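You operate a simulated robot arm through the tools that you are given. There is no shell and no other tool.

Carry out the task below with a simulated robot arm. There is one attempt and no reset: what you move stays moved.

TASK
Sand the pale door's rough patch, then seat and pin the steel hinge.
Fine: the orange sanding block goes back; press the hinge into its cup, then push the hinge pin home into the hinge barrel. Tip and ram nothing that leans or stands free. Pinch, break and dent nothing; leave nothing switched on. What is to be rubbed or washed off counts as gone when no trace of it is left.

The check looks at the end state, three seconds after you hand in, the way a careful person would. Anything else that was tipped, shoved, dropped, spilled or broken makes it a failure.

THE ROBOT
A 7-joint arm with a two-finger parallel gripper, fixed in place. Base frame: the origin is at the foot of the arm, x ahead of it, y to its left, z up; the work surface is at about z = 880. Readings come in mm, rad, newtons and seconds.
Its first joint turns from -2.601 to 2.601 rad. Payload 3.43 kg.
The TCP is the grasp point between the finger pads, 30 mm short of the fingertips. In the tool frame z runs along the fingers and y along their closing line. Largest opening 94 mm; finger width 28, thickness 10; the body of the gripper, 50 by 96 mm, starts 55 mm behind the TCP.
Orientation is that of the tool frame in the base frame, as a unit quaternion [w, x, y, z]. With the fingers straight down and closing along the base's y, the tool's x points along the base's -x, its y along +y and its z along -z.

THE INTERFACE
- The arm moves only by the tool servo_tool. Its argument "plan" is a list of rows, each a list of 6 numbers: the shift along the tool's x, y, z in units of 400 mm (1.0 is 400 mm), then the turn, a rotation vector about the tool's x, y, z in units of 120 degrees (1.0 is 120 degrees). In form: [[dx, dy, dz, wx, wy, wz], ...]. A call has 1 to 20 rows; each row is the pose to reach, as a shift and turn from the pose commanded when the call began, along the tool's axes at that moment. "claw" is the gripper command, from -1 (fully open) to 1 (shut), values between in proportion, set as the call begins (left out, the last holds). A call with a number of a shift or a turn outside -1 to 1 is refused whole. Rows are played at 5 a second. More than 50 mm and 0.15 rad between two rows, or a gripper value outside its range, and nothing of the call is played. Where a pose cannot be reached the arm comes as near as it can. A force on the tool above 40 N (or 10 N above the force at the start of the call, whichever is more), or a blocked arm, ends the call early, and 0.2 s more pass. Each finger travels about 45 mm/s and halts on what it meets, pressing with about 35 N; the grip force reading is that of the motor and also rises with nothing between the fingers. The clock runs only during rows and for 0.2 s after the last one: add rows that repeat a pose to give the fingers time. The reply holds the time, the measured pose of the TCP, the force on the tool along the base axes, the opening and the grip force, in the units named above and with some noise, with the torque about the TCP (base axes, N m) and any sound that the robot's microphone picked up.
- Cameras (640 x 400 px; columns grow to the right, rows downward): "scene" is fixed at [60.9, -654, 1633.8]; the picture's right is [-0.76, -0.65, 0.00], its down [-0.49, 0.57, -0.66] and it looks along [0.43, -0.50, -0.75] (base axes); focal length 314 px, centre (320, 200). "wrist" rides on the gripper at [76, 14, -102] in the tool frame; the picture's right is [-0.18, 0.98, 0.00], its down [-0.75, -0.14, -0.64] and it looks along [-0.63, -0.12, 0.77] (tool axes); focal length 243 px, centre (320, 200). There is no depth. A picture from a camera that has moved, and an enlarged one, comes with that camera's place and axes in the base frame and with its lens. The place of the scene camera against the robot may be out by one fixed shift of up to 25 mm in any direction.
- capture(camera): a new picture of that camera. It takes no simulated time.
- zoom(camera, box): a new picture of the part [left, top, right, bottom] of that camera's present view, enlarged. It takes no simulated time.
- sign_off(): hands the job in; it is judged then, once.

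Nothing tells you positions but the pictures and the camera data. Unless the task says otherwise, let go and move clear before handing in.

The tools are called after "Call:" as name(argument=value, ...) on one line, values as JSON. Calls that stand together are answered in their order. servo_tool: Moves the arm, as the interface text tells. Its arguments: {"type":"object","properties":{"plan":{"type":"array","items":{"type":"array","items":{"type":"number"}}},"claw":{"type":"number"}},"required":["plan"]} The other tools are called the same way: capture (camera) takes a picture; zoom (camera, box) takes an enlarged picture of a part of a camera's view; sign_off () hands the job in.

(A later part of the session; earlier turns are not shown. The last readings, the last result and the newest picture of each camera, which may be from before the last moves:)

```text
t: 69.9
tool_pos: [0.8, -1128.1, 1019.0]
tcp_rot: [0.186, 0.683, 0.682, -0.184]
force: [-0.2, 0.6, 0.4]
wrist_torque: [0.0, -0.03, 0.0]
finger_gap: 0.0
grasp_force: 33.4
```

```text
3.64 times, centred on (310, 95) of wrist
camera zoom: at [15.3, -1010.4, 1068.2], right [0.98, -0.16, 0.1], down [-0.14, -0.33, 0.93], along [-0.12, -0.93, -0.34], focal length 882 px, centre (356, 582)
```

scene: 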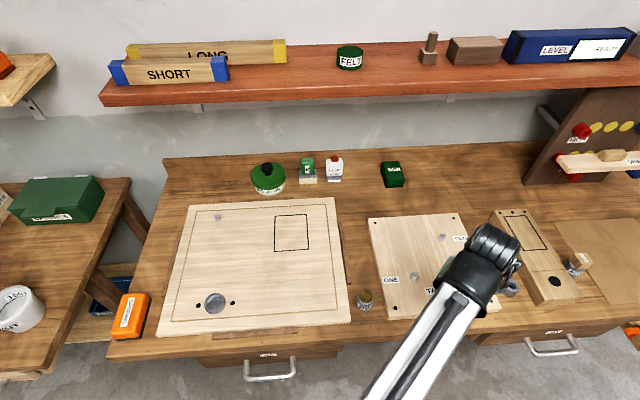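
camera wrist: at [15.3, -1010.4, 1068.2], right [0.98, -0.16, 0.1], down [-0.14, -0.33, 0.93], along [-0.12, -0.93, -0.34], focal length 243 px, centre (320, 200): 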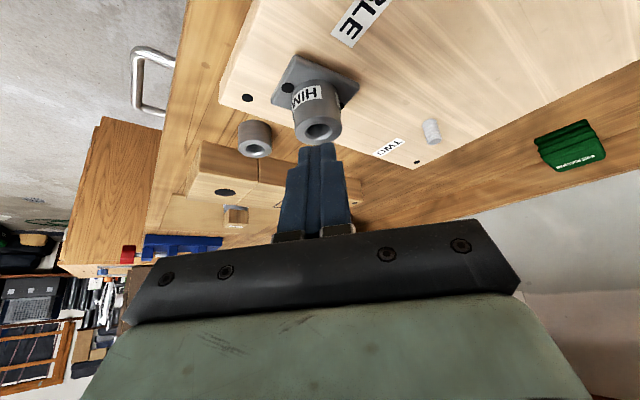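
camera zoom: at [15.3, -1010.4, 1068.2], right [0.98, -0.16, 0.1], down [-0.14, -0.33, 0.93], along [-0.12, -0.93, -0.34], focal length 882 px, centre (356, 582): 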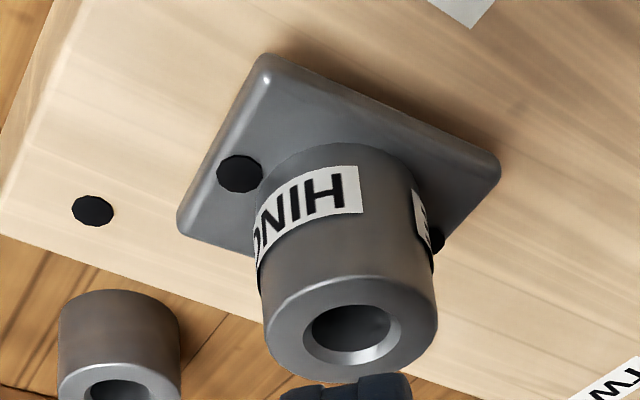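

The bracket's plate lies flush and screwed on its panel, so it is the fixed hinge barrel; its bore's top centre is at about (0, -1166, 957). While here I'll check that the tilted tool can reach above it.

Call:
servo_tool(plan=[[-0.0474, -0.0015, 0.013, 0, 0, 0], [-0.0948, -0.003, 0.0259, 0, 0, 0], [-0.0948, -0.003, 0.0259, 0, 0, 0]])

Call:
capture(camera="wrist")

Call:
zoom(camera="scene", box=[400, 200, 560, 320])

```text
t: 70.7
tool_pos: [-1.0, -1164.4, 1027.2]
tcp_rot: [0.185, 0.683, 0.682, -0.184]
force: [-0.9, 0.1, 0.3]
wrist_torque: [-0.01, -0.02, 0.02]
finger_gap: 0.3
grasp_force: 32.8
```

```text
taken
camera wrist: at [13.1, -1048.0, 1078.3], right [0.98, -0.16, 0.1], down [-0.14, -0.33, 0.93], along [-0.12, -0.93, -0.34], focal length 243 px, centre (320, 200)
```

wrist: 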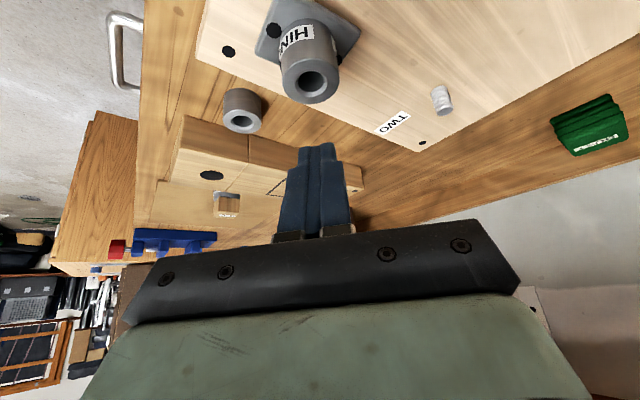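

```text
3.33 times, centred on (480, 260) of scene
camera zoom: at [60.9, -654.0, 1633.8], right [-0.76, -0.65, 0.0], down [-0.49, 0.57, -0.66], along [0.43, -0.5, -0.75], focal length 1045 px, centre (-213, 0)
```

zoom: 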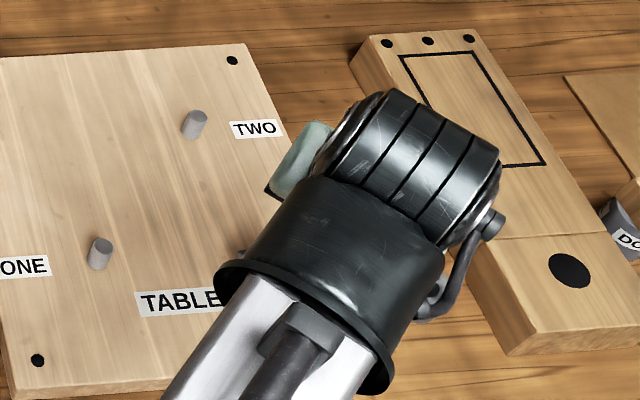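

Reach above the barrel is fine with a 30° tilt. Now back to the door disc to press it with well-centred, gradually increasing force.

Call:
servo_tool(plan=[[0.0704, 0.0129, -0.0338, 0, 0.0625, 0], [0.1408, 0.0258, -0.0676, 0, 0.125, 0], [0.2112, 0.0386, -0.1014, 0, 0.1875, 0], [0.2816, 0.0515, -0.1352, 0, 0.25, 0], [0.2816, 0.0515, -0.1352, 0, 0.25, 0]])

Call:
servo_tool(plan=[[0.0671, 0.09, 0, 0, 0, -0.064], [0.1342, 0.18, 0, 0, 0, -0.128], [0.2013, 0.27, 0, 0, 0, -0.192], [0.2684, 0.36, 0, 0, 0, -0.256], [0.3355, 0.45, 0, 0, 0, -0.32], [0.4025, 0.54, 0, 0, 0, -0.383], [0.4025, 0.54, 0, 0, 0, -0.383]])

Call:
servo_tool(plan=[[-0.0178, 0.1105, 0, 0, 0, 0], [-0.0357, 0.221, 0, 0, 0, 0], [-0.0535, 0.3315, 0, 0, 0, 0], [-0.0713, 0.442, 0, 0, 0, 0], [-0.0892, 0.5525, 0, 0, 0, 0], [-0.107, 0.663, 0, 0, 0, 0], [-0.107, 0.663, 0.1, 0, 0, 0], [-0.107, 0.663, 0.15, 0, 0, 0], [-0.107, 0.663, 0.15, 0, 0, 0]])

Call:
zoom(camera="wrist", box=[240, 80, 400, 190])

```text
t: 71.9
tool_pos: [19.7, -1040.1, 1017.5]
tcp_rot: [0.002, 0.708, 0.707, -0.001]
force: [0.2, 0.8, 0.9]
wrist_torque: [0.01, 0.0, 0.0]
finger_gap: 0.0
grasp_force: 32.3
```

```text
t: 73.5
tool_pos: [236.5, -879.3, 1017.5]
tcp_rot: [0.002, 0.374, 0.927, -0.002]
force: [0.1, -0.8, 0.1]
wrist_torque: [-0.01, -0.01, 0.0]
finger_gap: 0.1
grasp_force: 33.0
```

```text
t: 75.5
tool_pos: [450.3, -720.3, 957.9]
tcp_rot: [0.002, 0.375, 0.927, -0.001]
force: [-0.7, 0.0, -0.5]
wrist_torque: [0.01, 0.01, -0.02]
finger_gap: 0.1
grasp_force: 32.8
```

```text
3.64 times, centred on (320, 135) of wrist
camera zoom: at [405.4, -655.7, 1059.1], right [0.82, 0.58, 0.0], down [0.44, -0.62, 0.65], along [0.37, -0.53, -0.76], focal length 882 px, centre (320, 436)
```

zoom: 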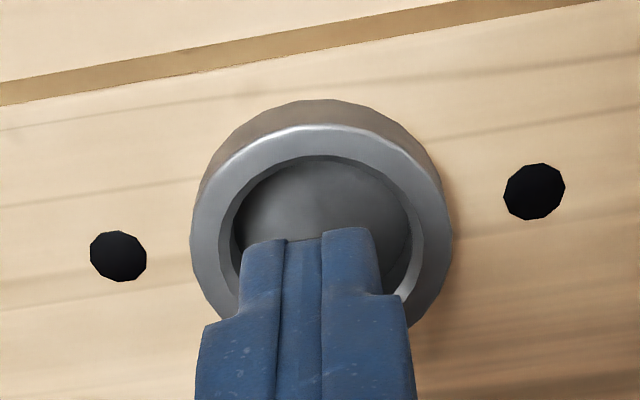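

Call:
servo_tool(plan=[[-0.0038, 0, 0.02, 0, 0, 0], [-0.0038, 0, 0.045, 0, 0, 0], [-0.0038, 0, 0.045, 0, 0, 0]])

Call:
servo_tool(plan=[[0, 0, 0.0025, 0, 0, 0], [0, 0, 0.005, 0, 0, 0], [0, 0, 0.005, 0, 0, 0]])

```text
t: 76.3
tool_pos: [452.3, -720.4, 938.8]
tcp_rot: [0.002, 0.374, 0.927, -0.001]
force: [-0.5, -0.5, 0.2]
wrist_torque: [0.05, -0.02, 0.0]
finger_gap: 0.0
grasp_force: 33.0
```

```text
t: 77.1
tool_pos: [451.9, -718.9, 937.0]
tcp_rot: [0.002, 0.375, 0.927, -0.002]
force: [0.1, -0.1, 0.6]
wrist_torque: [-0.02, 0.0, -0.01]
finger_gap: 0.0
grasp_force: 32.6
```

Call:
servo_tool(plan=[[0, 0, 0.0025, 0, 0, 0], [0, 0, 0.005, 0, 0, 0], [0, 0, 0.005, 0, 0, 0]])

Call:
servo_tool(plan=[[0, 0, 0.0025, 0, 0, 0], [0, 0, 0.005, 0, 0, 0], [0, 0, 0.005, 0, 0, 0]])

Call:
zoom(camera="wrist", box=[240, 80, 400, 190])

```text
t: 77.9
tool_pos: [451.7, -720.0, 934.8]
tcp_rot: [0.001, 0.375, 0.927, -0.001]
force: [0.3, -0.8, 0.2]
wrist_torque: [-0.01, 0.01, -0.01]
finger_gap: 0.2
grasp_force: 33.6
```

```text
t: 78.7
tool_pos: [452.5, -719.9, 933.7]
tcp_rot: [0.002, 0.375, 0.927, -0.002]
force: [0.5, -0.4, 0.3]
wrist_torque: [-0.01, -0.02, -0.01]
finger_gap: 0.2
grasp_force: 33.4
```

```text
3.64 times, centred on (320, 135) of wrist
camera zoom: at [407.2, -657.4, 1035.7], right [0.82, 0.58, 0.0], down [0.44, -0.62, 0.65], along [0.37, -0.53, -0.76], focal length 882 px, centre (320, 436)
```

zoom: 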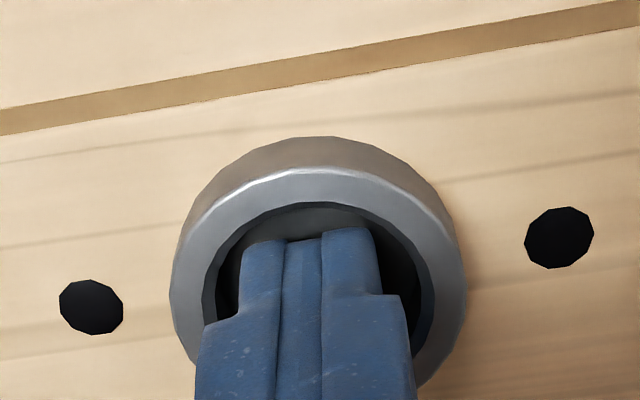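

The fingertips now fit inside the recess. Continuing to the floor of the disc.

Call:
servo_tool(plan=[[0, 0, 0.0025, 0, 0, 0], [0, 0, 0.005, 0, 0, 0], [0, 0, 0.005, 0, 0, 0]])

Call:
servo_tool(plan=[[0, 0, 0.0025, 0, 0, 0], [0, 0, 0.005, 0, 0, 0], [0, 0, 0.005, 0, 0, 0]])

```text
t: 79.5
tool_pos: [451.5, -720.2, 932.2]
tcp_rot: [0.002, 0.375, 0.927, -0.002]
force: [0.0, -0.2, -0.4]
wrist_torque: [-0.04, -0.03, -0.01]
finger_gap: 0.0
grasp_force: 32.8
```

```text
t: 80.3
tool_pos: [451.9, -719.8, 930.2]
tcp_rot: [0.002, 0.375, 0.927, -0.002]
force: [0.3, 0.5, 0.1]
wrist_torque: [-0.02, 0.0, -0.01]
finger_gap: 0.1
grasp_force: 32.7
```

Call:
servo_tool(plan=[[0, 0, 0.0025, 0, 0, 0], [0, 0, 0.005, 0, 0, 0], [0, 0, 0.005, 0, 0, 0]])

Call:
servo_tool(plan=[[0, 0, 0.0025, 0, 0, 0], [0, 0, 0.005, 0, 0, 0], [0, 0, 0.005, 0, 0, 0]])

Call:
zoom(camera="scene", box=[190, 280, 250, 325])

```text
t: 81.1
tool_pos: [450.8, -719.3, 928.4]
tcp_rot: [0.002, 0.374, 0.927, -0.002]
force: [-0.6, -0.7, 0.7]
wrist_torque: [0.0, 0.01, -0.03]
finger_gap: 0.0
grasp_force: 33.3
```

```text
t: 81.9
tool_pos: [452.0, -719.3, 927.2]
tcp_rot: [0.003, 0.375, 0.927, -0.002]
force: [-0.1, -3.5, 31.5]
wrist_torque: [0.21, 0.3, 0.09]
finger_gap: 0.0
grasp_force: 33.1
```

```text
8.89 times, centred on (220, 302) of scene
camera zoom: at [60.9, -654.0, 1633.8], right [-0.76, -0.65, 0.0], down [-0.49, 0.57, -0.66], along [0.43, -0.5, -0.75], focal length 2787 px, centre (1209, -711)
```

zoom: 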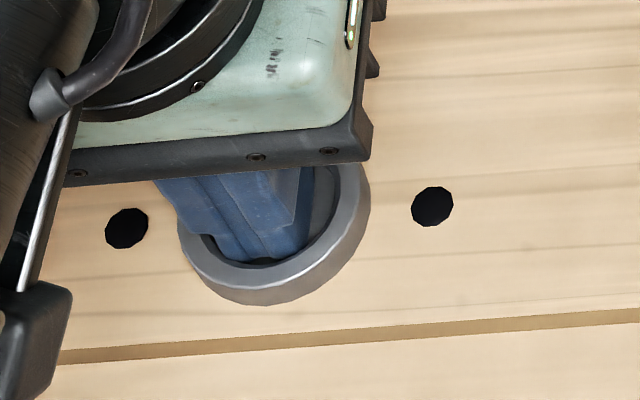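

The recess floor turns out to be at door-surface level, so this disc really is an open cup (a receptacle ring), not the hinge itself. I'll lift out and inspect the PIN/HINGE stand closely from a low angle.

Call:
servo_tool(plan=[[0, 0, -0.02, 0, 0, 0], [0, 0, -0.1, 0, 0, 0], [0, 0, -0.2, 0, 0, 0], [0, 0, -0.22, 0, 0, 0], [0, 0, -0.22, 0, 0, 0]])

Call:
zoom(camera="scene", box=[345, 280, 385, 320])

Call:
zoom(camera="wrist", box=[260, 60, 390, 150])

Call:
capture(camera="scene")

```text
t: 83.1
tool_pos: [451.9, -717.9, 1014.8]
tcp_rot: [0.002, 0.375, 0.927, -0.001]
force: [-0.6, -0.2, -0.3]
wrist_torque: [0.02, 0.0, 0.01]
finger_gap: 0.2
grasp_force: 32.7
```

```text
10.00 times, centred on (365, 300) of scene
camera zoom: at [60.9, -654.0, 1633.8], right [-0.76, -0.65, 0.0], down [-0.49, 0.57, -0.66], along [0.43, -0.5, -0.75], focal length 3135 px, centre (-130, -800)
```

zoom: 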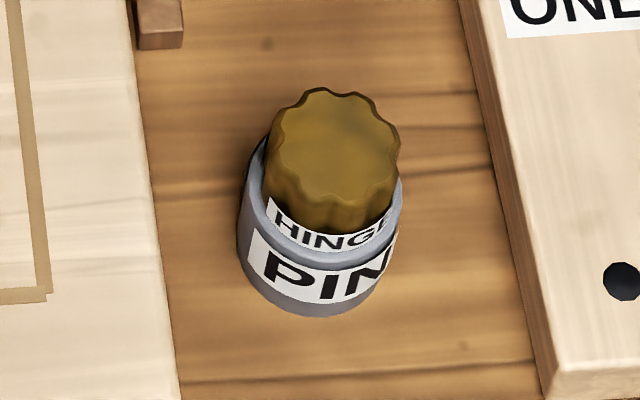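

```text
4.44 times, centred on (325, 105) of wrist
camera zoom: at [406.4, -656.2, 1116.6], right [0.82, 0.58, 0.0], down [0.44, -0.62, 0.65], along [0.37, -0.53, -0.76], focal length 1078 px, centre (298, 622)
```

zoom: 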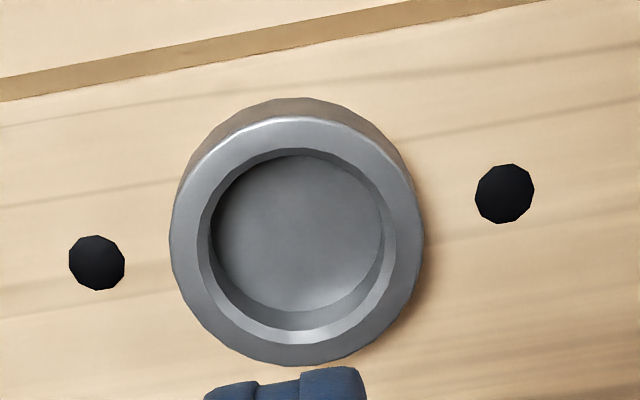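

```text
taken
```

scene: 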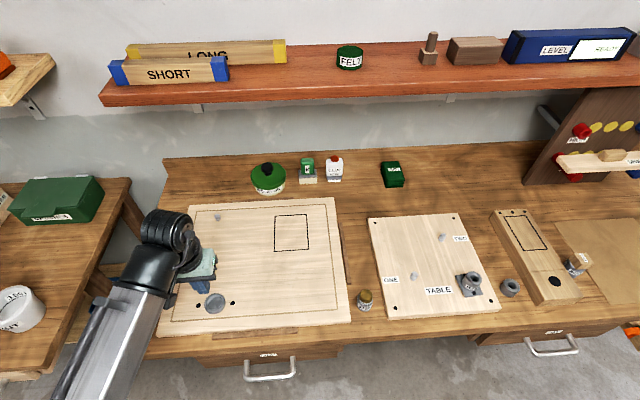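

The triangulated plate top of the HINGE bracket (z≈920) sits ~20 mm above its panel, which suggests a hidden round boss beneath: it's likely the loose hinge that belongs in the door's cup. I'll take a low side view to confirm.

Call:
servo_tool(plan=[[0.0178, -0.1105, 0, 0, 0, 0], [0.0357, -0.221, 0, 0, 0, 0], [0.0535, -0.3315, 0, 0, 0, 0], [0.0713, -0.442, 0, 0, 0, 0], [0.0892, -0.5525, 0, 0, 0, 0], [0.107, -0.663, 0, 0, 0, 0]])

Call:
servo_tool(plan=[[0.0178, -0.1105, 0, 0, 0, 0.064], [0.0357, -0.221, 0, 0, 0, 0.128], [0.0535, -0.3315, 0, 0, 0, 0.192], [0.0713, -0.442, 0, 0, 0, 0.256], [0.0892, -0.5525, 0, 0, 0, 0.32], [0.107, -0.663, 0, 0, 0, 0.383], [0.107, -0.663, 0, 0, 0, 0.383]])

Call:
servo_tool(plan=[[0, -0.07, 0, 0, -0.0625, 0], [0, -0.14, 0.02, 0, -0.125, 0], [0, -0.21, 0.04, 0, -0.1875, 0], [0, -0.28, 0.08, 0, -0.25, 0], [0, -0.35, 0.1, 0, -0.3125, 0], [0, -0.395, 0.12, 0, -0.375, 0], [0, -0.395, 0.12, 0, -0.375, 0]])

Call:
capture(camera="wrist")

```text
t: 84.5
tool_pos: [235.6, -881.7, 1015.5]
tcp_rot: [0.001, 0.375, 0.927, -0.002]
force: [0.5, -0.8, -0.9]
wrist_torque: [0.0, 0.01, 0.01]
finger_gap: 0.1
grasp_force: 33.2
```

```text
t: 86.1
tool_pos: [20.3, -1042.0, 1015.3]
tcp_rot: [0.002, 0.708, 0.706, 0.0]
force: [0.0, -1.1, 0.1]
wrist_torque: [-0.03, -0.01, 0.01]
finger_gap: 0.0
grasp_force: 33.3
```

```text
t: 87.7
tool_pos: [-137.2, -1041.1, 966.5]
tcp_rot: [0.273, 0.652, 0.653, -0.271]
force: [-0.4, -0.1, -0.4]
wrist_torque: [-0.04, 0.04, -0.02]
finger_gap: 0.0
grasp_force: 33.3
```

```text
taken
camera wrist: at [-122.8, -916.3, 983.5], right [0.98, -0.13, 0.13], down [-0.14, -0.07, 0.99], along [-0.12, -0.99, -0.09], focal length 243 px, centre (320, 200)
```

wrist: 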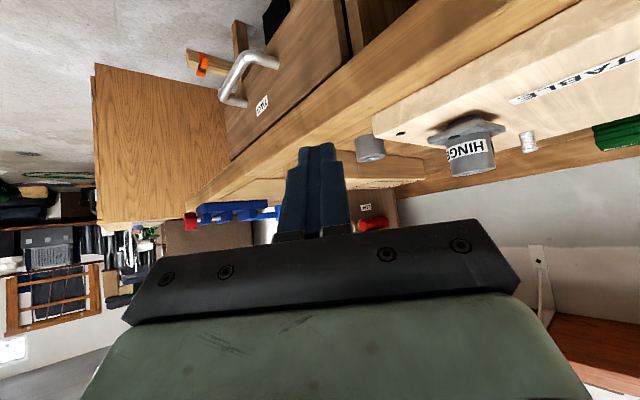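

Call:
zoom(camera="wrist", box=[410, 95, 550, 185])

```text
4.44 times, centred on (480, 140) of wrist
camera zoom: at [-122.8, -916.3, 983.5], right [0.98, -0.13, 0.13], down [-0.14, -0.07, 0.99], along [-0.12, -0.99, -0.09], focal length 1078 px, centre (-391, 467)
```

zoom: 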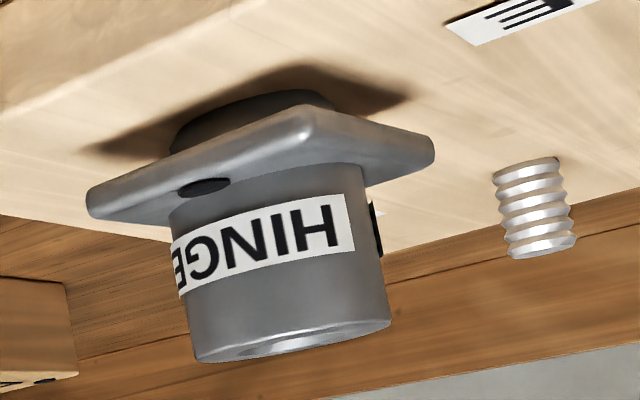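

Confirmed: the HINGE bracket is loose and stands on a round boss under its plate – it is the steel hinge, and the ring on the door is its cup. I'll pick it up by its barrel with a 20° tilted tool; first move above it with the fingers opened.

Call:
servo_tool(plan=[[-0.0533, 0, -0.0528, 0, 0, 0], [-0.1066, 0, -0.1055, 0, 0, 0], [-0.1458, 0.0856, -0.0748, 0, 0.0527, 0], [-0.185, 0.1713, -0.0441, 0, 0.1054, 0], [-0.2241, 0.2569, -0.0134, 0, 0.1581, 0], [-0.2633, 0.3425, 0.0173, 0, 0.2108, 0], [-0.2633, 0.3425, 0.0173, 0, 0.2108, 0]], claw=-0.489)

Call:
capture(camera="wrist")

Call:
zoom(camera="wrist", box=[240, 80, 400, 200])

```text
t: 89.3
tool_pos: [1.0, -1122.4, 1036.2]
tcp_rot: [0.123, 0.696, 0.697, -0.121]
force: [-0.3, -0.4, -0.2]
wrist_torque: [0.03, 0.0, 0.0]
finger_gap: 69.8
grasp_force: 0.1
```

```text
taken
camera wrist: at [15.3, -1016.1, 1105.9], right [0.98, -0.17, 0.07], down [-0.14, -0.49, 0.86], along [-0.12, -0.85, -0.51], focal length 243 px, centre (320, 200)
```

wrist: 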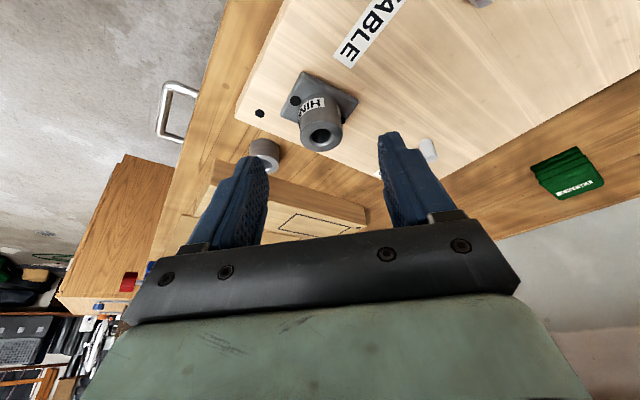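

```text
3.33 times, centred on (320, 140) of wrist
camera zoom: at [15.3, -1016.1, 1105.9], right [0.98, -0.17, 0.07], down [-0.14, -0.49, 0.86], along [-0.12, -0.85, -0.51], focal length 809 px, centre (320, 400)
```

zoom: 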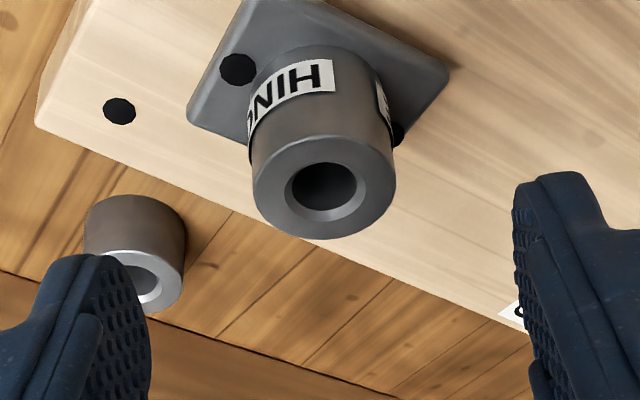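

Call:
servo_tool(plan=[[-0.033, -0.0014, 0.065, 0, 0, 0], [-0.0657, -0.0028, 0.13, 0, 0, 0], [-0.0657, -0.0028, 0.13, 0, 0, 0]])

Call:
capture(camera="wrist")

Call:
zoom(camera="wrist", box=[240, 80, 400, 200])

```text
t: 90.1
tool_pos: [-1.2, -1163.0, 995.1]
tcp_rot: [0.124, 0.696, 0.697, -0.121]
force: [-0.4, 0.2, -0.2]
wrist_torque: [0.0, 0.01, 0.02]
finger_gap: 69.9
grasp_force: 0.0
```

```text
taken
camera wrist: at [13.3, -1057.8, 1066.1], right [0.98, -0.17, 0.07], down [-0.14, -0.49, 0.86], along [-0.12, -0.85, -0.51], focal length 243 px, centre (320, 200)
```

wrist: 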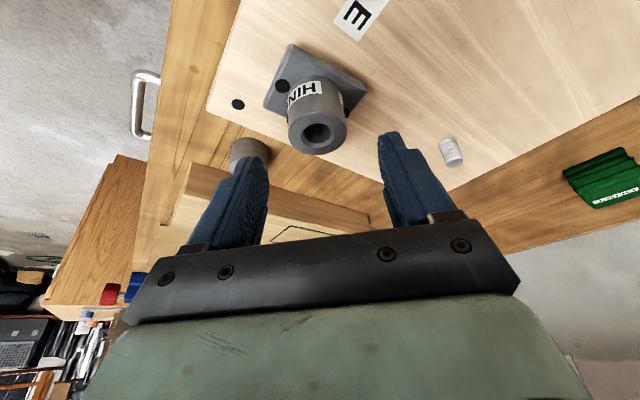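

```text
3.33 times, centred on (320, 140) of wrist
camera zoom: at [13.3, -1057.8, 1066.1], right [0.98, -0.17, 0.07], down [-0.14, -0.49, 0.86], along [-0.12, -0.85, -0.51], focal length 809 px, centre (320, 400)
```

zoom: 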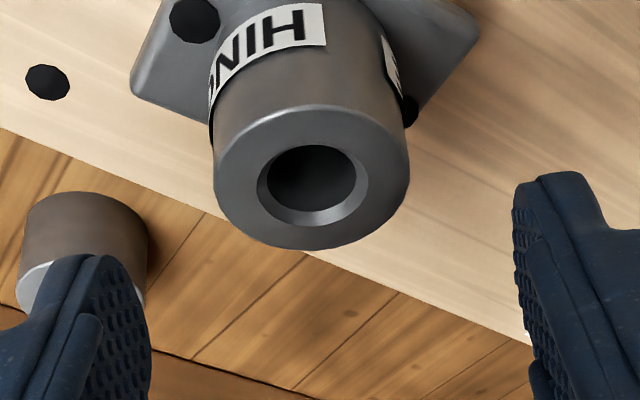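

Call:
servo_tool(plan=[[0.0108, 0.0012, 0.0298, 0, 0, 0], [0.0216, 0.0012, 0.0595, 0, 0, 0], [0.0323, 0.0012, 0.0893, 0, 0, 0], [0.0323, 0.0012, 0.0893, 0, 0, 0]])

Call:
capture(camera="wrist")

Call:
zoom(camera="wrist", box=[240, 80, 400, 200])

```text
t: 91.1
tool_pos: [0.4, -1163.7, 958.1]
tcp_rot: [0.125, 0.696, 0.697, -0.122]
force: [0.0, -0.9, -0.4]
wrist_torque: [0.03, 0.01, -0.01]
finger_gap: 69.8
grasp_force: 0.0
```

```text
taken
camera wrist: at [14.5, -1057.4, 1028.2], right [0.98, -0.17, 0.07], down [-0.14, -0.49, 0.86], along [-0.12, -0.85, -0.51], focal length 243 px, centre (320, 200)
```

wrist: 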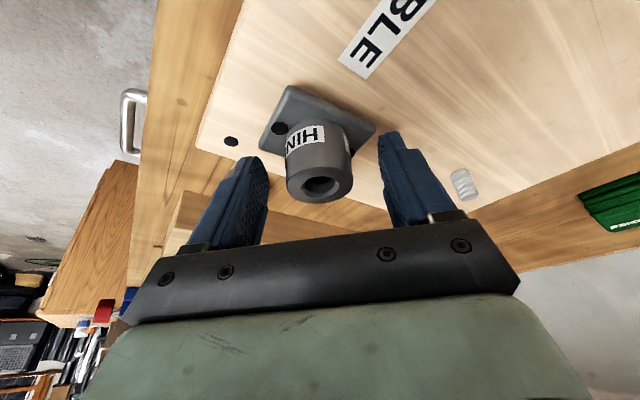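

```text
3.33 times, centred on (320, 140) of wrist
camera zoom: at [14.5, -1057.4, 1028.2], right [0.98, -0.17, 0.07], down [-0.14, -0.49, 0.86], along [-0.12, -0.85, -0.51], focal length 809 px, centre (320, 400)
```

zoom: 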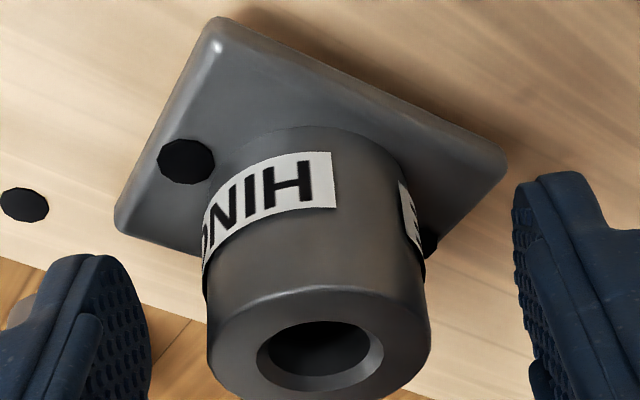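

Barrel is well centred between the fingers (offset <1.5 mm) and tips clear the plate. Small trim, then close on the barrel.

Call:
servo_tool(plan=[[-0.0016, 0, 0.0059, 0, 0, 0], [-0.0016, 0, 0.0059, 0, 0, 0]])

Call:
servo_tool(plan=[[0, 0, 0, 0, 0, 0], [0, 0, 0, 0, 0, 0], [0, 0, 0, 0, 0, 0], [0, 0, 0, 0, 0, 0], [0, 0, 0, 0, 0, 0], [0, 0, 0, 0, 0, 0]], claw=1)

Call:
capture(camera="wrist")

Call:
zoom(camera="wrist", box=[240, 80, 400, 200])

```text
t: 91.7
tool_pos: [-0.2, -1165.1, 956.7]
tcp_rot: [0.124, 0.696, 0.697, -0.122]
force: [-0.4, -0.8, 0.4]
wrist_torque: [0.01, 0.01, 0.02]
finger_gap: 69.9
grasp_force: 0.1
```

```text
t: 93.1
tool_pos: [-0.2, -1164.6, 955.7]
tcp_rot: [0.124, 0.696, 0.697, -0.121]
force: [0.0, -0.6, 0.7]
wrist_torque: [-0.04, 0.05, 0.02]
finger_gap: 35.2
grasp_force: 35.5
```

```text
taken
camera wrist: at [14.5, -1058.8, 1026.4], right [0.98, -0.17, 0.07], down [-0.14, -0.49, 0.86], along [-0.12, -0.85, -0.51], focal length 243 px, centre (320, 200)
```

wrist: 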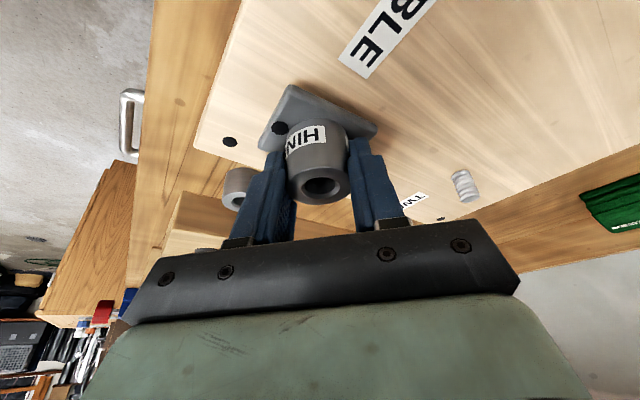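

```text
3.33 times, centred on (320, 140) of wrist
camera zoom: at [14.5, -1058.8, 1026.4], right [0.98, -0.17, 0.07], down [-0.14, -0.49, 0.86], along [-0.12, -0.85, -0.51], focal length 809 px, centre (320, 400)
```

zoom: 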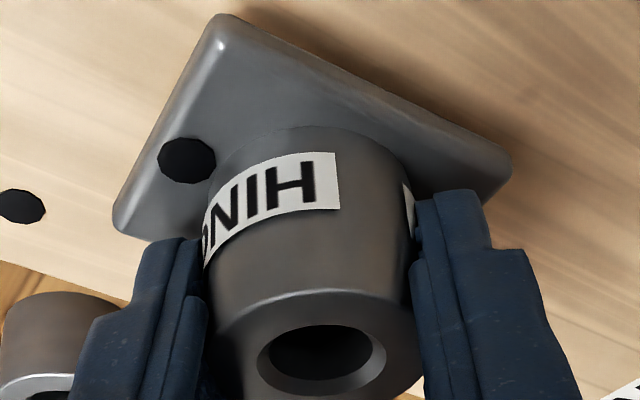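

Firm grip on the barrel (35.2 mm). Lifting straight up slowly.

Call:
servo_tool(plan=[[-0.0042, 0, -0.0118, 0, 0, 0], [-0.017, 0, -0.047, 0, 0, 0], [-0.034, 0, -0.094, 0, 0, 0], [-0.051, 0, -0.1411, 0, 0, 0], [-0.068, 0, -0.1881, 0, 0, 0], [-0.068, 0, -0.1881, 0, 0, 0]])

Call:
capture(camera="wrist")

Call:
zoom(camera="wrist", box=[240, 80, 400, 200])

Call:
zoom(camera="scene", box=[400, 200, 560, 320])

```text
t: 94.5
tool_pos: [0.5, -1165.6, 1036.5]
tcp_rot: [0.124, 0.696, 0.697, -0.121]
force: [0.3, 0.1, -0.7]
wrist_torque: [-0.02, 0.01, 0.0]
finger_gap: 35.1
grasp_force: 35.1
```

```text
taken
camera wrist: at [14.8, -1059.3, 1106.4], right [0.98, -0.17, 0.07], down [-0.14, -0.49, 0.86], along [-0.12, -0.85, -0.51], focal length 243 px, centre (320, 200)
```

wrist: 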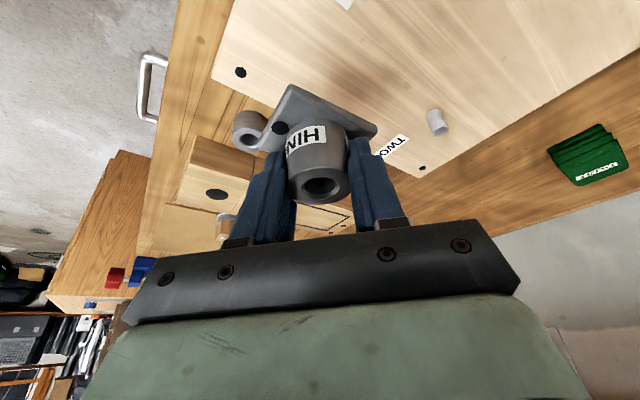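

```text
3.33 times, centred on (320, 140) of wrist
camera zoom: at [14.8, -1059.3, 1106.4], right [0.98, -0.17, 0.07], down [-0.14, -0.49, 0.86], along [-0.12, -0.85, -0.51], focal length 809 px, centre (320, 400)
```

zoom: 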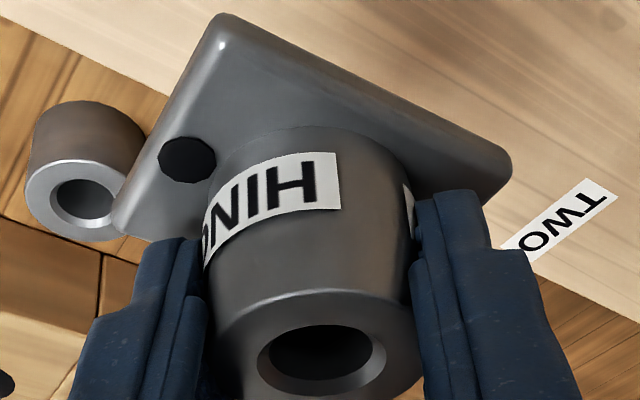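

```text
3.33 times, centred on (480, 260) of scene
camera zoom: at [60.9, -654.0, 1633.8], right [-0.76, -0.65, 0.0], down [-0.49, 0.57, -0.66], along [0.43, -0.5, -0.75], focal length 1045 px, centre (-213, 0)
```

zoom: 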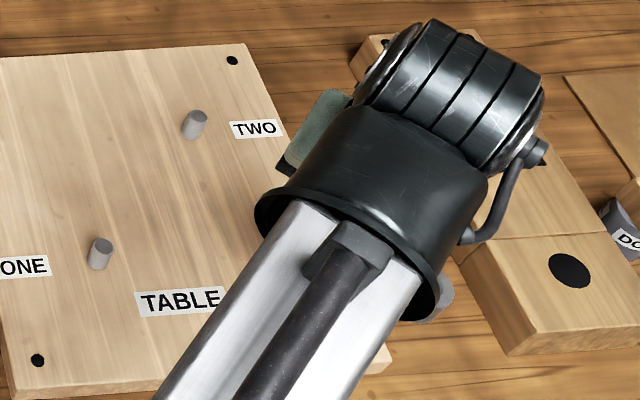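

The hinge is held with no slip. I'll carry it toward the door cup in two legs, turning it ~85° so its plate lines up with the two screw holes.

Call:
servo_tool(plan=[[0.0317, 0.0352, -0.0148, 0, 0, 0], [0.0951, 0.1055, -0.0443, 0, 0, 0], [0.1585, 0.1758, -0.0739, 0, 0, 0], [0.2219, 0.2461, -0.1035, 0, 0, 0], [0.2853, 0.3164, -0.133, 0, 0, 0], [0.3487, 0.3867, -0.1626, 0, 0, 0], [0.4121, 0.457, -0.1921, 0, 0, 0], [0.4755, 0.5273, -0.2217, 0, 0, 0], [0.5073, 0.5625, -0.2365, 0, 0, 0], [0.5073, 0.5625, -0.2365, 0, 0, 0]])

Call:
servo_tool(plan=[[0.0436, 0.0472, -0.0158, -0.0201, 0, -0.0556], [0.0872, 0.0944, -0.0315, -0.0402, 0, -0.1113], [0.1308, 0.1416, -0.0473, -0.0604, 0, -0.1669], [0.1744, 0.1888, -0.0631, -0.0805, 0, -0.2226], [0.218, 0.236, -0.0788, -0.1006, 0, -0.2782], [0.2617, 0.2832, -0.0946, -0.1207, 0, -0.3339], [0.3053, 0.3303, -0.1104, -0.1408, 0, -0.3895], [0.3489, 0.3775, -0.1261, -0.1609, 0, -0.4451], [0.3925, 0.4247, -0.1419, -0.1811, 0, -0.5008], [0.4361, 0.4719, -0.1577, -0.2012, 0, -0.5564], [0.4797, 0.5191, -0.1734, -0.2213, 0, -0.6121], [0.5233, 0.5663, -0.1892, -0.2414, 0, -0.6677], [0.5233, 0.5663, -0.1892, -0.2414, 0, -0.6677]])

Call:
capture(camera="wrist")

Call:
capture(camera="scene")

```text
t: 96.7
tool_pos: [226.4, -940.5, 1057.1]
tcp_rot: [0.124, 0.696, 0.696, -0.122]
force: [-0.2, -0.4, -0.4]
wrist_torque: [0.0, 0.02, 0.0]
finger_gap: 35.1
grasp_force: 35.2
```

```text
t: 99.5
tool_pos: [451.3, -718.3, 1056.8]
tcp_rot: [0.174, 0.039, 0.984, -0.008]
force: [-0.1, -0.5, -1.4]
wrist_torque: [-0.01, 0.01, -0.02]
finger_gap: 35.3
grasp_force: 35.4
```

```text
taken
camera wrist: at [346.8, -696.3, 1126.7], right [0.25, 0.97, 0.06], down [0.47, -0.18, 0.86], along [0.84, -0.19, -0.5], focal length 243 px, centre (320, 200)
```

wrist: 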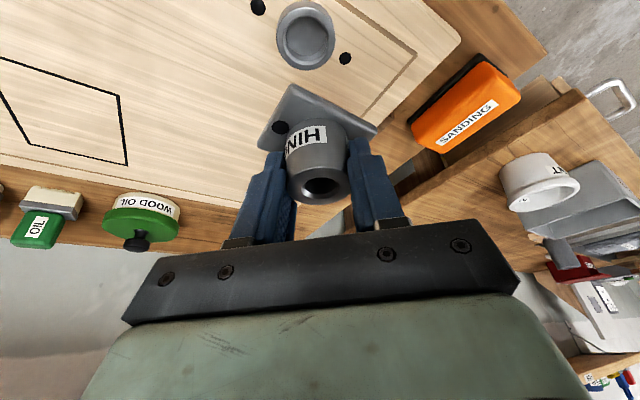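

```text
taken
```

scene: 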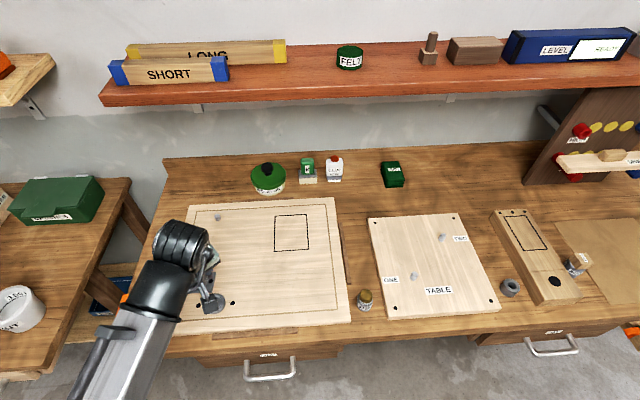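

The hinge is above the cup and aligned with the door's hole line. Measuring the cup's position relative to the tool precisely.

Call:
zoom(camera="wrist", box=[240, 0, 380, 90])

Call:
zoom(camera="scene", box=[170, 250, 270, 325])

```text
4.44 times, centred on (310, 45) of wrist
camera zoom: at [346.8, -696.3, 1126.7], right [0.25, 0.97, 0.06], down [0.47, -0.18, 0.86], along [0.84, -0.19, -0.5], focal length 1078 px, centre (364, 889)
```

zoom: 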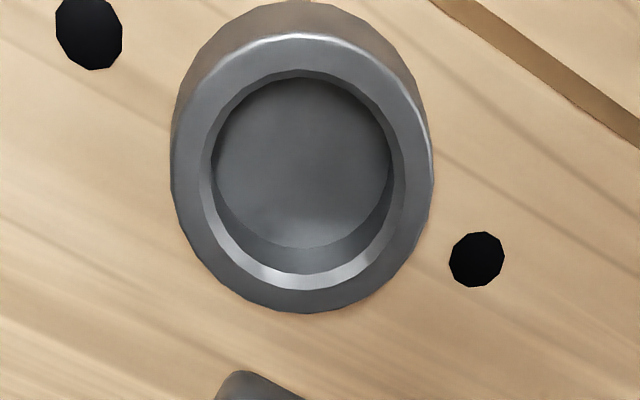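

```text
5.33 times, centred on (220, 288) of scene
camera zoom: at [60.9, -654.0, 1633.8], right [-0.76, -0.65, 0.0], down [-0.49, 0.57, -0.66], along [0.43, -0.5, -0.75], focal length 1672 px, centre (853, -267)
```

zoom: 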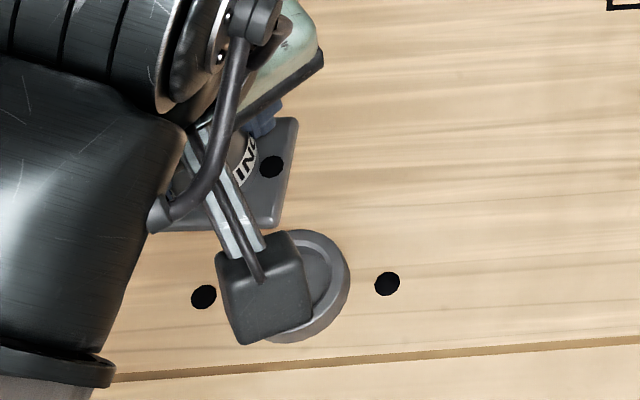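

Call:
servo_tool(plan=[[0, -0.0045, 0, 0, 0, 0]])

Call:
servo_tool(plan=[[0, 0, 0, 0, 0, 0]])

Call:
servo_tool(plan=[[0, 0, 0, 0, 0, 0]])

Call:
servo_tool(plan=[[0, 0, 0, 0, 0, 0]])

Call:
servo_tool(plan=[[0, 0, 0, 0, 0, 0]])

Call:
zoom(camera="wrist", box=[240, 0, 380, 90])

Call:
zoom(camera="wrist", box=[250, 70, 390, 220])

```text
t: 99.9
tool_pos: [452.0, -720.9, 1057.3]
tcp_rot: [0.175, 0.041, 0.984, -0.009]
force: [0.3, -0.2, -0.7]
wrist_torque: [0.0, 0.02, 0.02]
finger_gap: 35.5
grasp_force: 35.2
```

```text
t: 100.3
tool_pos: [451.5, -721.1, 1056.8]
tcp_rot: [0.174, 0.04, 0.984, -0.008]
force: [2.1, 0.3, -1.0]
wrist_torque: [-0.01, 0.0, -0.02]
finger_gap: 35.3
grasp_force: 35.2
```

```text
t: 100.7
tool_pos: [451.0, -721.0, 1056.0]
tcp_rot: [0.174, 0.04, 0.984, -0.008]
force: [-0.3, 0.5, -0.2]
wrist_torque: [-0.06, 0.02, -0.01]
finger_gap: 35.5
grasp_force: 35.3
```

```text
t: 101.1
tool_pos: [452.6, -720.5, 1056.9]
tcp_rot: [0.173, 0.041, 0.984, -0.008]
force: [0.0, -0.4, -0.8]
wrist_torque: [0.04, -0.01, -0.01]
finger_gap: 35.1
grasp_force: 35.1
```

```text
t: 101.5
tool_pos: [452.3, -719.8, 1056.4]
tcp_rot: [0.174, 0.041, 0.984, -0.008]
force: [-0.2, 0.5, -0.9]
wrist_torque: [0.02, -0.01, 0.01]
finger_gap: 35.2
grasp_force: 35.0
```

```text
4.44 times, centred on (310, 45) of wrist
camera zoom: at [346.4, -698.2, 1126.8], right [0.25, 0.97, 0.06], down [0.47, -0.18, 0.86], along [0.84, -0.19, -0.5], focal length 1078 px, centre (364, 889)
```

zoom: 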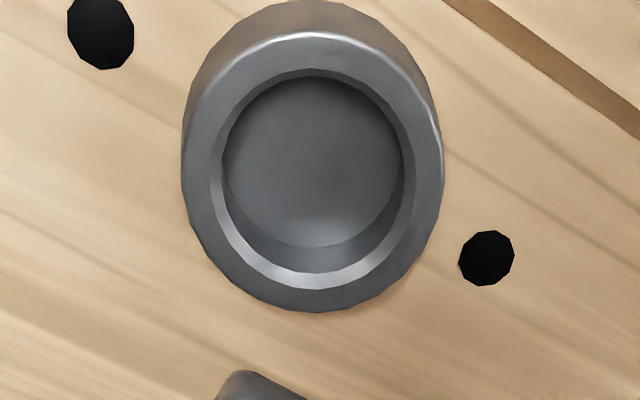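

```text
2.67 times, centred on (320, 145) of wrist
camera zoom: at [346.4, -698.2, 1126.8], right [0.25, 0.97, 0.06], down [0.47, -0.18, 0.86], along [0.84, -0.19, -0.5], focal length 647 px, centre (320, 347)
```

zoom: 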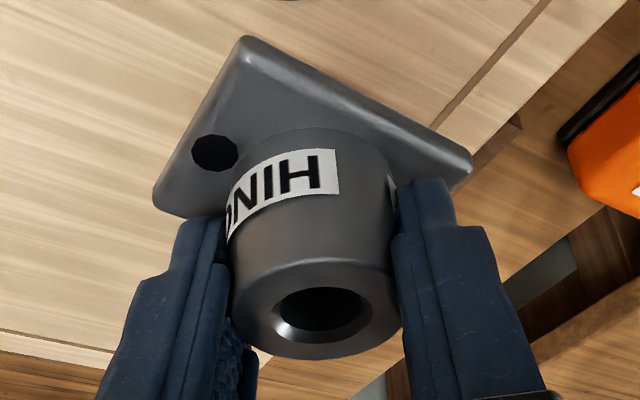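

Aligned within about 1 mm. Descending until the boss is just above the cup's rim.

Call:
servo_tool(plan=[[0.0254, 0.0005, 0.068, 0, 0, 0], [0.05, 0.0005, 0.1359, 0, 0, 0], [0.067, 0.0005, 0.182, 0, 0, 0], [0.0738, 0.0005, 0.1985, 0, 0, 0], [0.0738, 0.0005, 0.1985, 0, 0, 0]])

Call:
capture(camera="wrist")

Call:
zoom(camera="scene", box=[170, 265, 270, 340])

```text
t: 102.7
tool_pos: [451.4, -720.4, 972.2]
tcp_rot: [0.175, 0.04, 0.984, -0.007]
force: [0.6, -0.3, -0.2]
wrist_torque: [0.0, -0.02, 0.01]
finger_gap: 35.0
grasp_force: 35.3
```

```text
taken
camera wrist: at [346.0, -698.3, 1041.8], right [0.25, 0.97, 0.06], down [0.47, -0.18, 0.86], along [0.84, -0.19, -0.5], focal length 243 px, centre (320, 200)
```

wrist: 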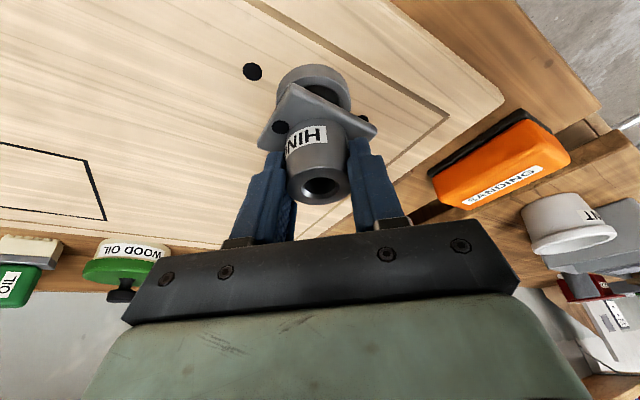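

```text
5.33 times, centred on (220, 302) of scene
camera zoom: at [60.9, -654.0, 1633.8], right [-0.76, -0.65, 0.0], down [-0.49, 0.57, -0.66], along [0.43, -0.5, -0.75], focal length 1672 px, centre (853, -347)
```

zoom: 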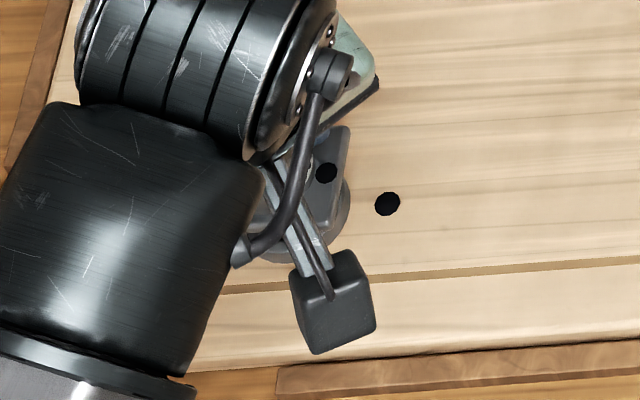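

Call:
zoom(camera="wrist", box=[240, 50, 390, 160])

Call:
servo_tool(plan=[[0.0017, 0, 0.0047, 0, 0, 0], [0.0017, 0, 0.0047, 0, 0, 0]])

Call:
servo_tool(plan=[[0.0017, 0, 0.0047, 0, 0, 0], [0.0017, 0, 0.0047, 0, 0, 0]])

```text
3.64 times, centred on (315, 105) of wrist
camera zoom: at [346.0, -698.3, 1041.8], right [0.25, 0.97, 0.06], down [0.47, -0.18, 0.86], along [0.84, -0.19, -0.5], focal length 882 px, centre (338, 546)
```

zoom: 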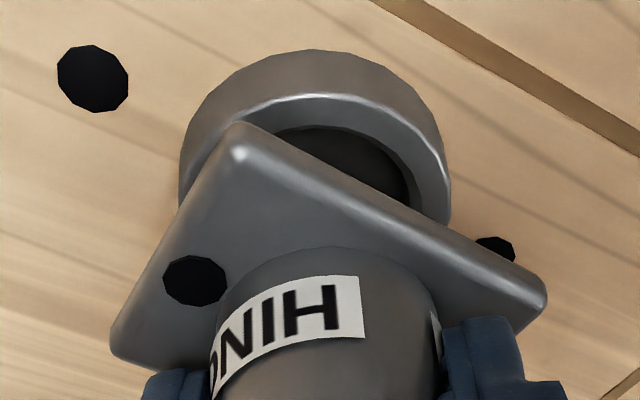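

```text
t: 103.3
tool_pos: [450.3, -720.5, 968.8]
tcp_rot: [0.174, 0.04, 0.984, -0.007]
force: [0.7, -0.9, 0.0]
wrist_torque: [-0.01, 0.01, 0.01]
finger_gap: 35.0
grasp_force: 35.2
```

```text
t: 103.9
tool_pos: [450.7, -719.6, 967.6]
tcp_rot: [0.175, 0.041, 0.984, -0.009]
force: [-0.5, 0.6, -0.1]
wrist_torque: [0.0, 0.03, 0.0]
finger_gap: 34.9
grasp_force: 34.9
```

Call:
servo_tool(plan=[[0.0017, 0, 0.0047, 0, 0, 0], [0.0017, 0, 0.0047, 0, 0, 0]])

Call:
servo_tool(plan=[[0.0017, 0, 0.0047, 0, 0, 0], [0.0017, 0, 0.0047, 0, 0, 0]])

```text
t: 104.5
tool_pos: [451.3, -720.4, 966.9]
tcp_rot: [0.174, 0.041, 0.984, -0.008]
force: [0.0, -0.5, -1.6]
wrist_torque: [0.0, -0.02, -0.01]
finger_gap: 35.2
grasp_force: 35.1
```

```text
t: 105.1
tool_pos: [451.3, -720.5, 964.3]
tcp_rot: [0.174, 0.04, 0.984, -0.008]
force: [-0.4, -0.7, -1.0]
wrist_torque: [0.0, -0.02, 0.0]
finger_gap: 35.0
grasp_force: 35.1
```

Call:
servo_tool(plan=[[0.0017, 0, 0.0047, 0, 0, 0], [0.0017, 0, 0.0047, 0, 0, 0]])

Call:
servo_tool(plan=[[0.0017, 0, 0.0047, 0, 0, 0], [0.0017, 0, 0.0047, 0, 0, 0]])

Call:
zoom(camera="wrist", box=[240, 50, 390, 160])

```text
t: 105.7
tool_pos: [450.7, -720.9, 962.0]
tcp_rot: [0.174, 0.041, 0.984, -0.008]
force: [0.5, 0.1, -0.5]
wrist_torque: [0.0, -0.02, -0.01]
finger_gap: 35.5
grasp_force: 34.7
```

```text
t: 106.3
tool_pos: [451.5, -719.9, 960.0]
tcp_rot: [0.174, 0.041, 0.984, -0.008]
force: [-0.2, 0.1, -0.4]
wrist_torque: [-0.02, 0.0, -0.02]
finger_gap: 34.9
grasp_force: 35.2
```

```text
3.64 times, centred on (315, 105) of wrist
camera zoom: at [345.7, -698.4, 1030.0], right [0.25, 0.97, 0.06], down [0.47, -0.18, 0.86], along [0.84, -0.19, -0.5], focal length 882 px, centre (338, 546)
```

zoom: 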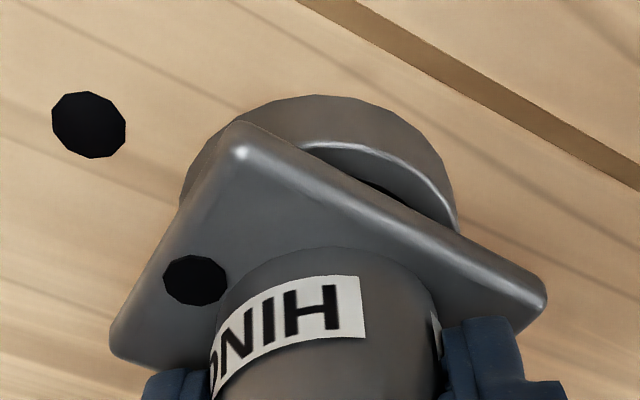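

The boss has entered the cup without touching. Continuing down to seat it.

Call:
servo_tool(plan=[[0.0017, 0, 0.0047, 0, 0, 0], [0.0017, 0, 0.0047, 0, 0, 0]])

Call:
servo_tool(plan=[[0.0017, 0, 0.0047, 0, 0, 0], [0.0017, 0, 0.0047, 0, 0, 0]])

Call:
servo_tool(plan=[[0.0009, 0, 0.0023, 0, 0, 0], [0.0009, 0, 0.0023, 0, 0, 0]])

```text
t: 106.9
tool_pos: [450.1, -721.4, 958.3]
tcp_rot: [0.174, 0.04, 0.984, -0.008]
force: [0.7, -0.5, -0.9]
wrist_torque: [0.02, 0.01, -0.05]
finger_gap: 35.1
grasp_force: 35.4
```

```text
t: 107.5
tool_pos: [450.4, -720.0, 956.3]
tcp_rot: [0.174, 0.04, 0.984, -0.007]
force: [-0.9, 0.1, -0.5]
wrist_torque: [-0.01, 0.0, 0.01]
finger_gap: 35.4
grasp_force: 34.5
```

```text
t: 108.1
tool_pos: [450.3, -721.9, 955.7]
tcp_rot: [0.174, 0.041, 0.984, -0.009]
force: [-0.3, 0.6, -1.4]
wrist_torque: [0.03, -0.02, 0.0]
finger_gap: 35.0
grasp_force: 35.3
```

Call:
servo_tool(plan=[[0.0009, 0, 0.0023, 0, 0, 0], [0.0009, 0, 0.0023, 0, 0, 0]])

Call:
servo_tool(plan=[[0.0009, 0, 0.0023, 0, 0, 0], [0.0009, 0, 0.0023, 0, 0, 0]])

Call:
zoom(camera="wrist", box=[240, 50, 390, 160])

```text
t: 108.7
tool_pos: [449.4, -719.1, 953.9]
tcp_rot: [0.173, 0.04, 0.984, -0.009]
force: [-0.2, -0.2, -1.0]
wrist_torque: [-0.03, 0.0, -0.01]
finger_gap: 35.3
grasp_force: 34.6
```

```text
t: 109.3
tool_pos: [449.8, -720.7, 954.7]
tcp_rot: [0.175, 0.041, 0.984, -0.008]
force: [0.3, -0.1, -0.4]
wrist_torque: [-0.02, 0.01, 0.01]
finger_gap: 35.5
grasp_force: 34.6
```

```text
3.64 times, centred on (315, 105) of wrist
camera zoom: at [345.4, -697.9, 1023.1], right [0.25, 0.97, 0.06], down [0.47, -0.18, 0.86], along [0.84, -0.19, -0.5], focal length 882 px, centre (338, 546)
```

zoom: 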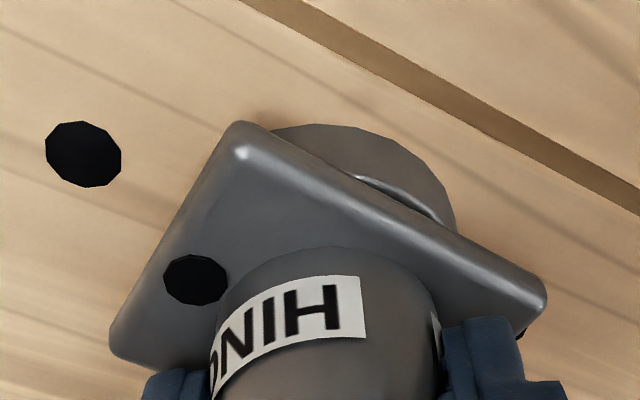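

Call:
servo_tool(plan=[[0.0009, 0, 0.0023, 0, 0, 0], [0.0009, 0, 0.0023, 0, 0, 0]])

Call:
servo_tool(plan=[[0.0009, 0, 0.0023, 0, 0, 0], [0.0009, 0, 0.0023, 0, 0, 0]])

Call:
servo_tool(plan=[[0.0009, 0, 0.0023, 0, 0, 0], [0.0009, 0, 0.0023, 0, 0, 0]])

```text
t: 109.9
tool_pos: [449.7, -719.8, 952.4]
tcp_rot: [0.175, 0.04, 0.984, -0.007]
force: [-0.6, 0.1, 0.6]
wrist_torque: [0.02, 0.03, -0.02]
finger_gap: 35.1
grasp_force: 34.7
```

```text
t: 110.5
tool_pos: [450.1, -720.5, 952.1]
tcp_rot: [0.175, 0.041, 0.984, -0.008]
force: [0.7, -0.3, 14.5]
wrist_torque: [0.15, 0.23, 0.01]
finger_gap: 35.1
grasp_force: 34.7
```

```text
t: 111.1
tool_pos: [450.1, -719.3, 951.6]
tcp_rot: [0.175, 0.041, 0.984, -0.009]
force: [0.3, -1.9, 22.8]
wrist_torque: [0.1, -0.1, 0.06]
finger_gap: 35.2
grasp_force: 34.8
```

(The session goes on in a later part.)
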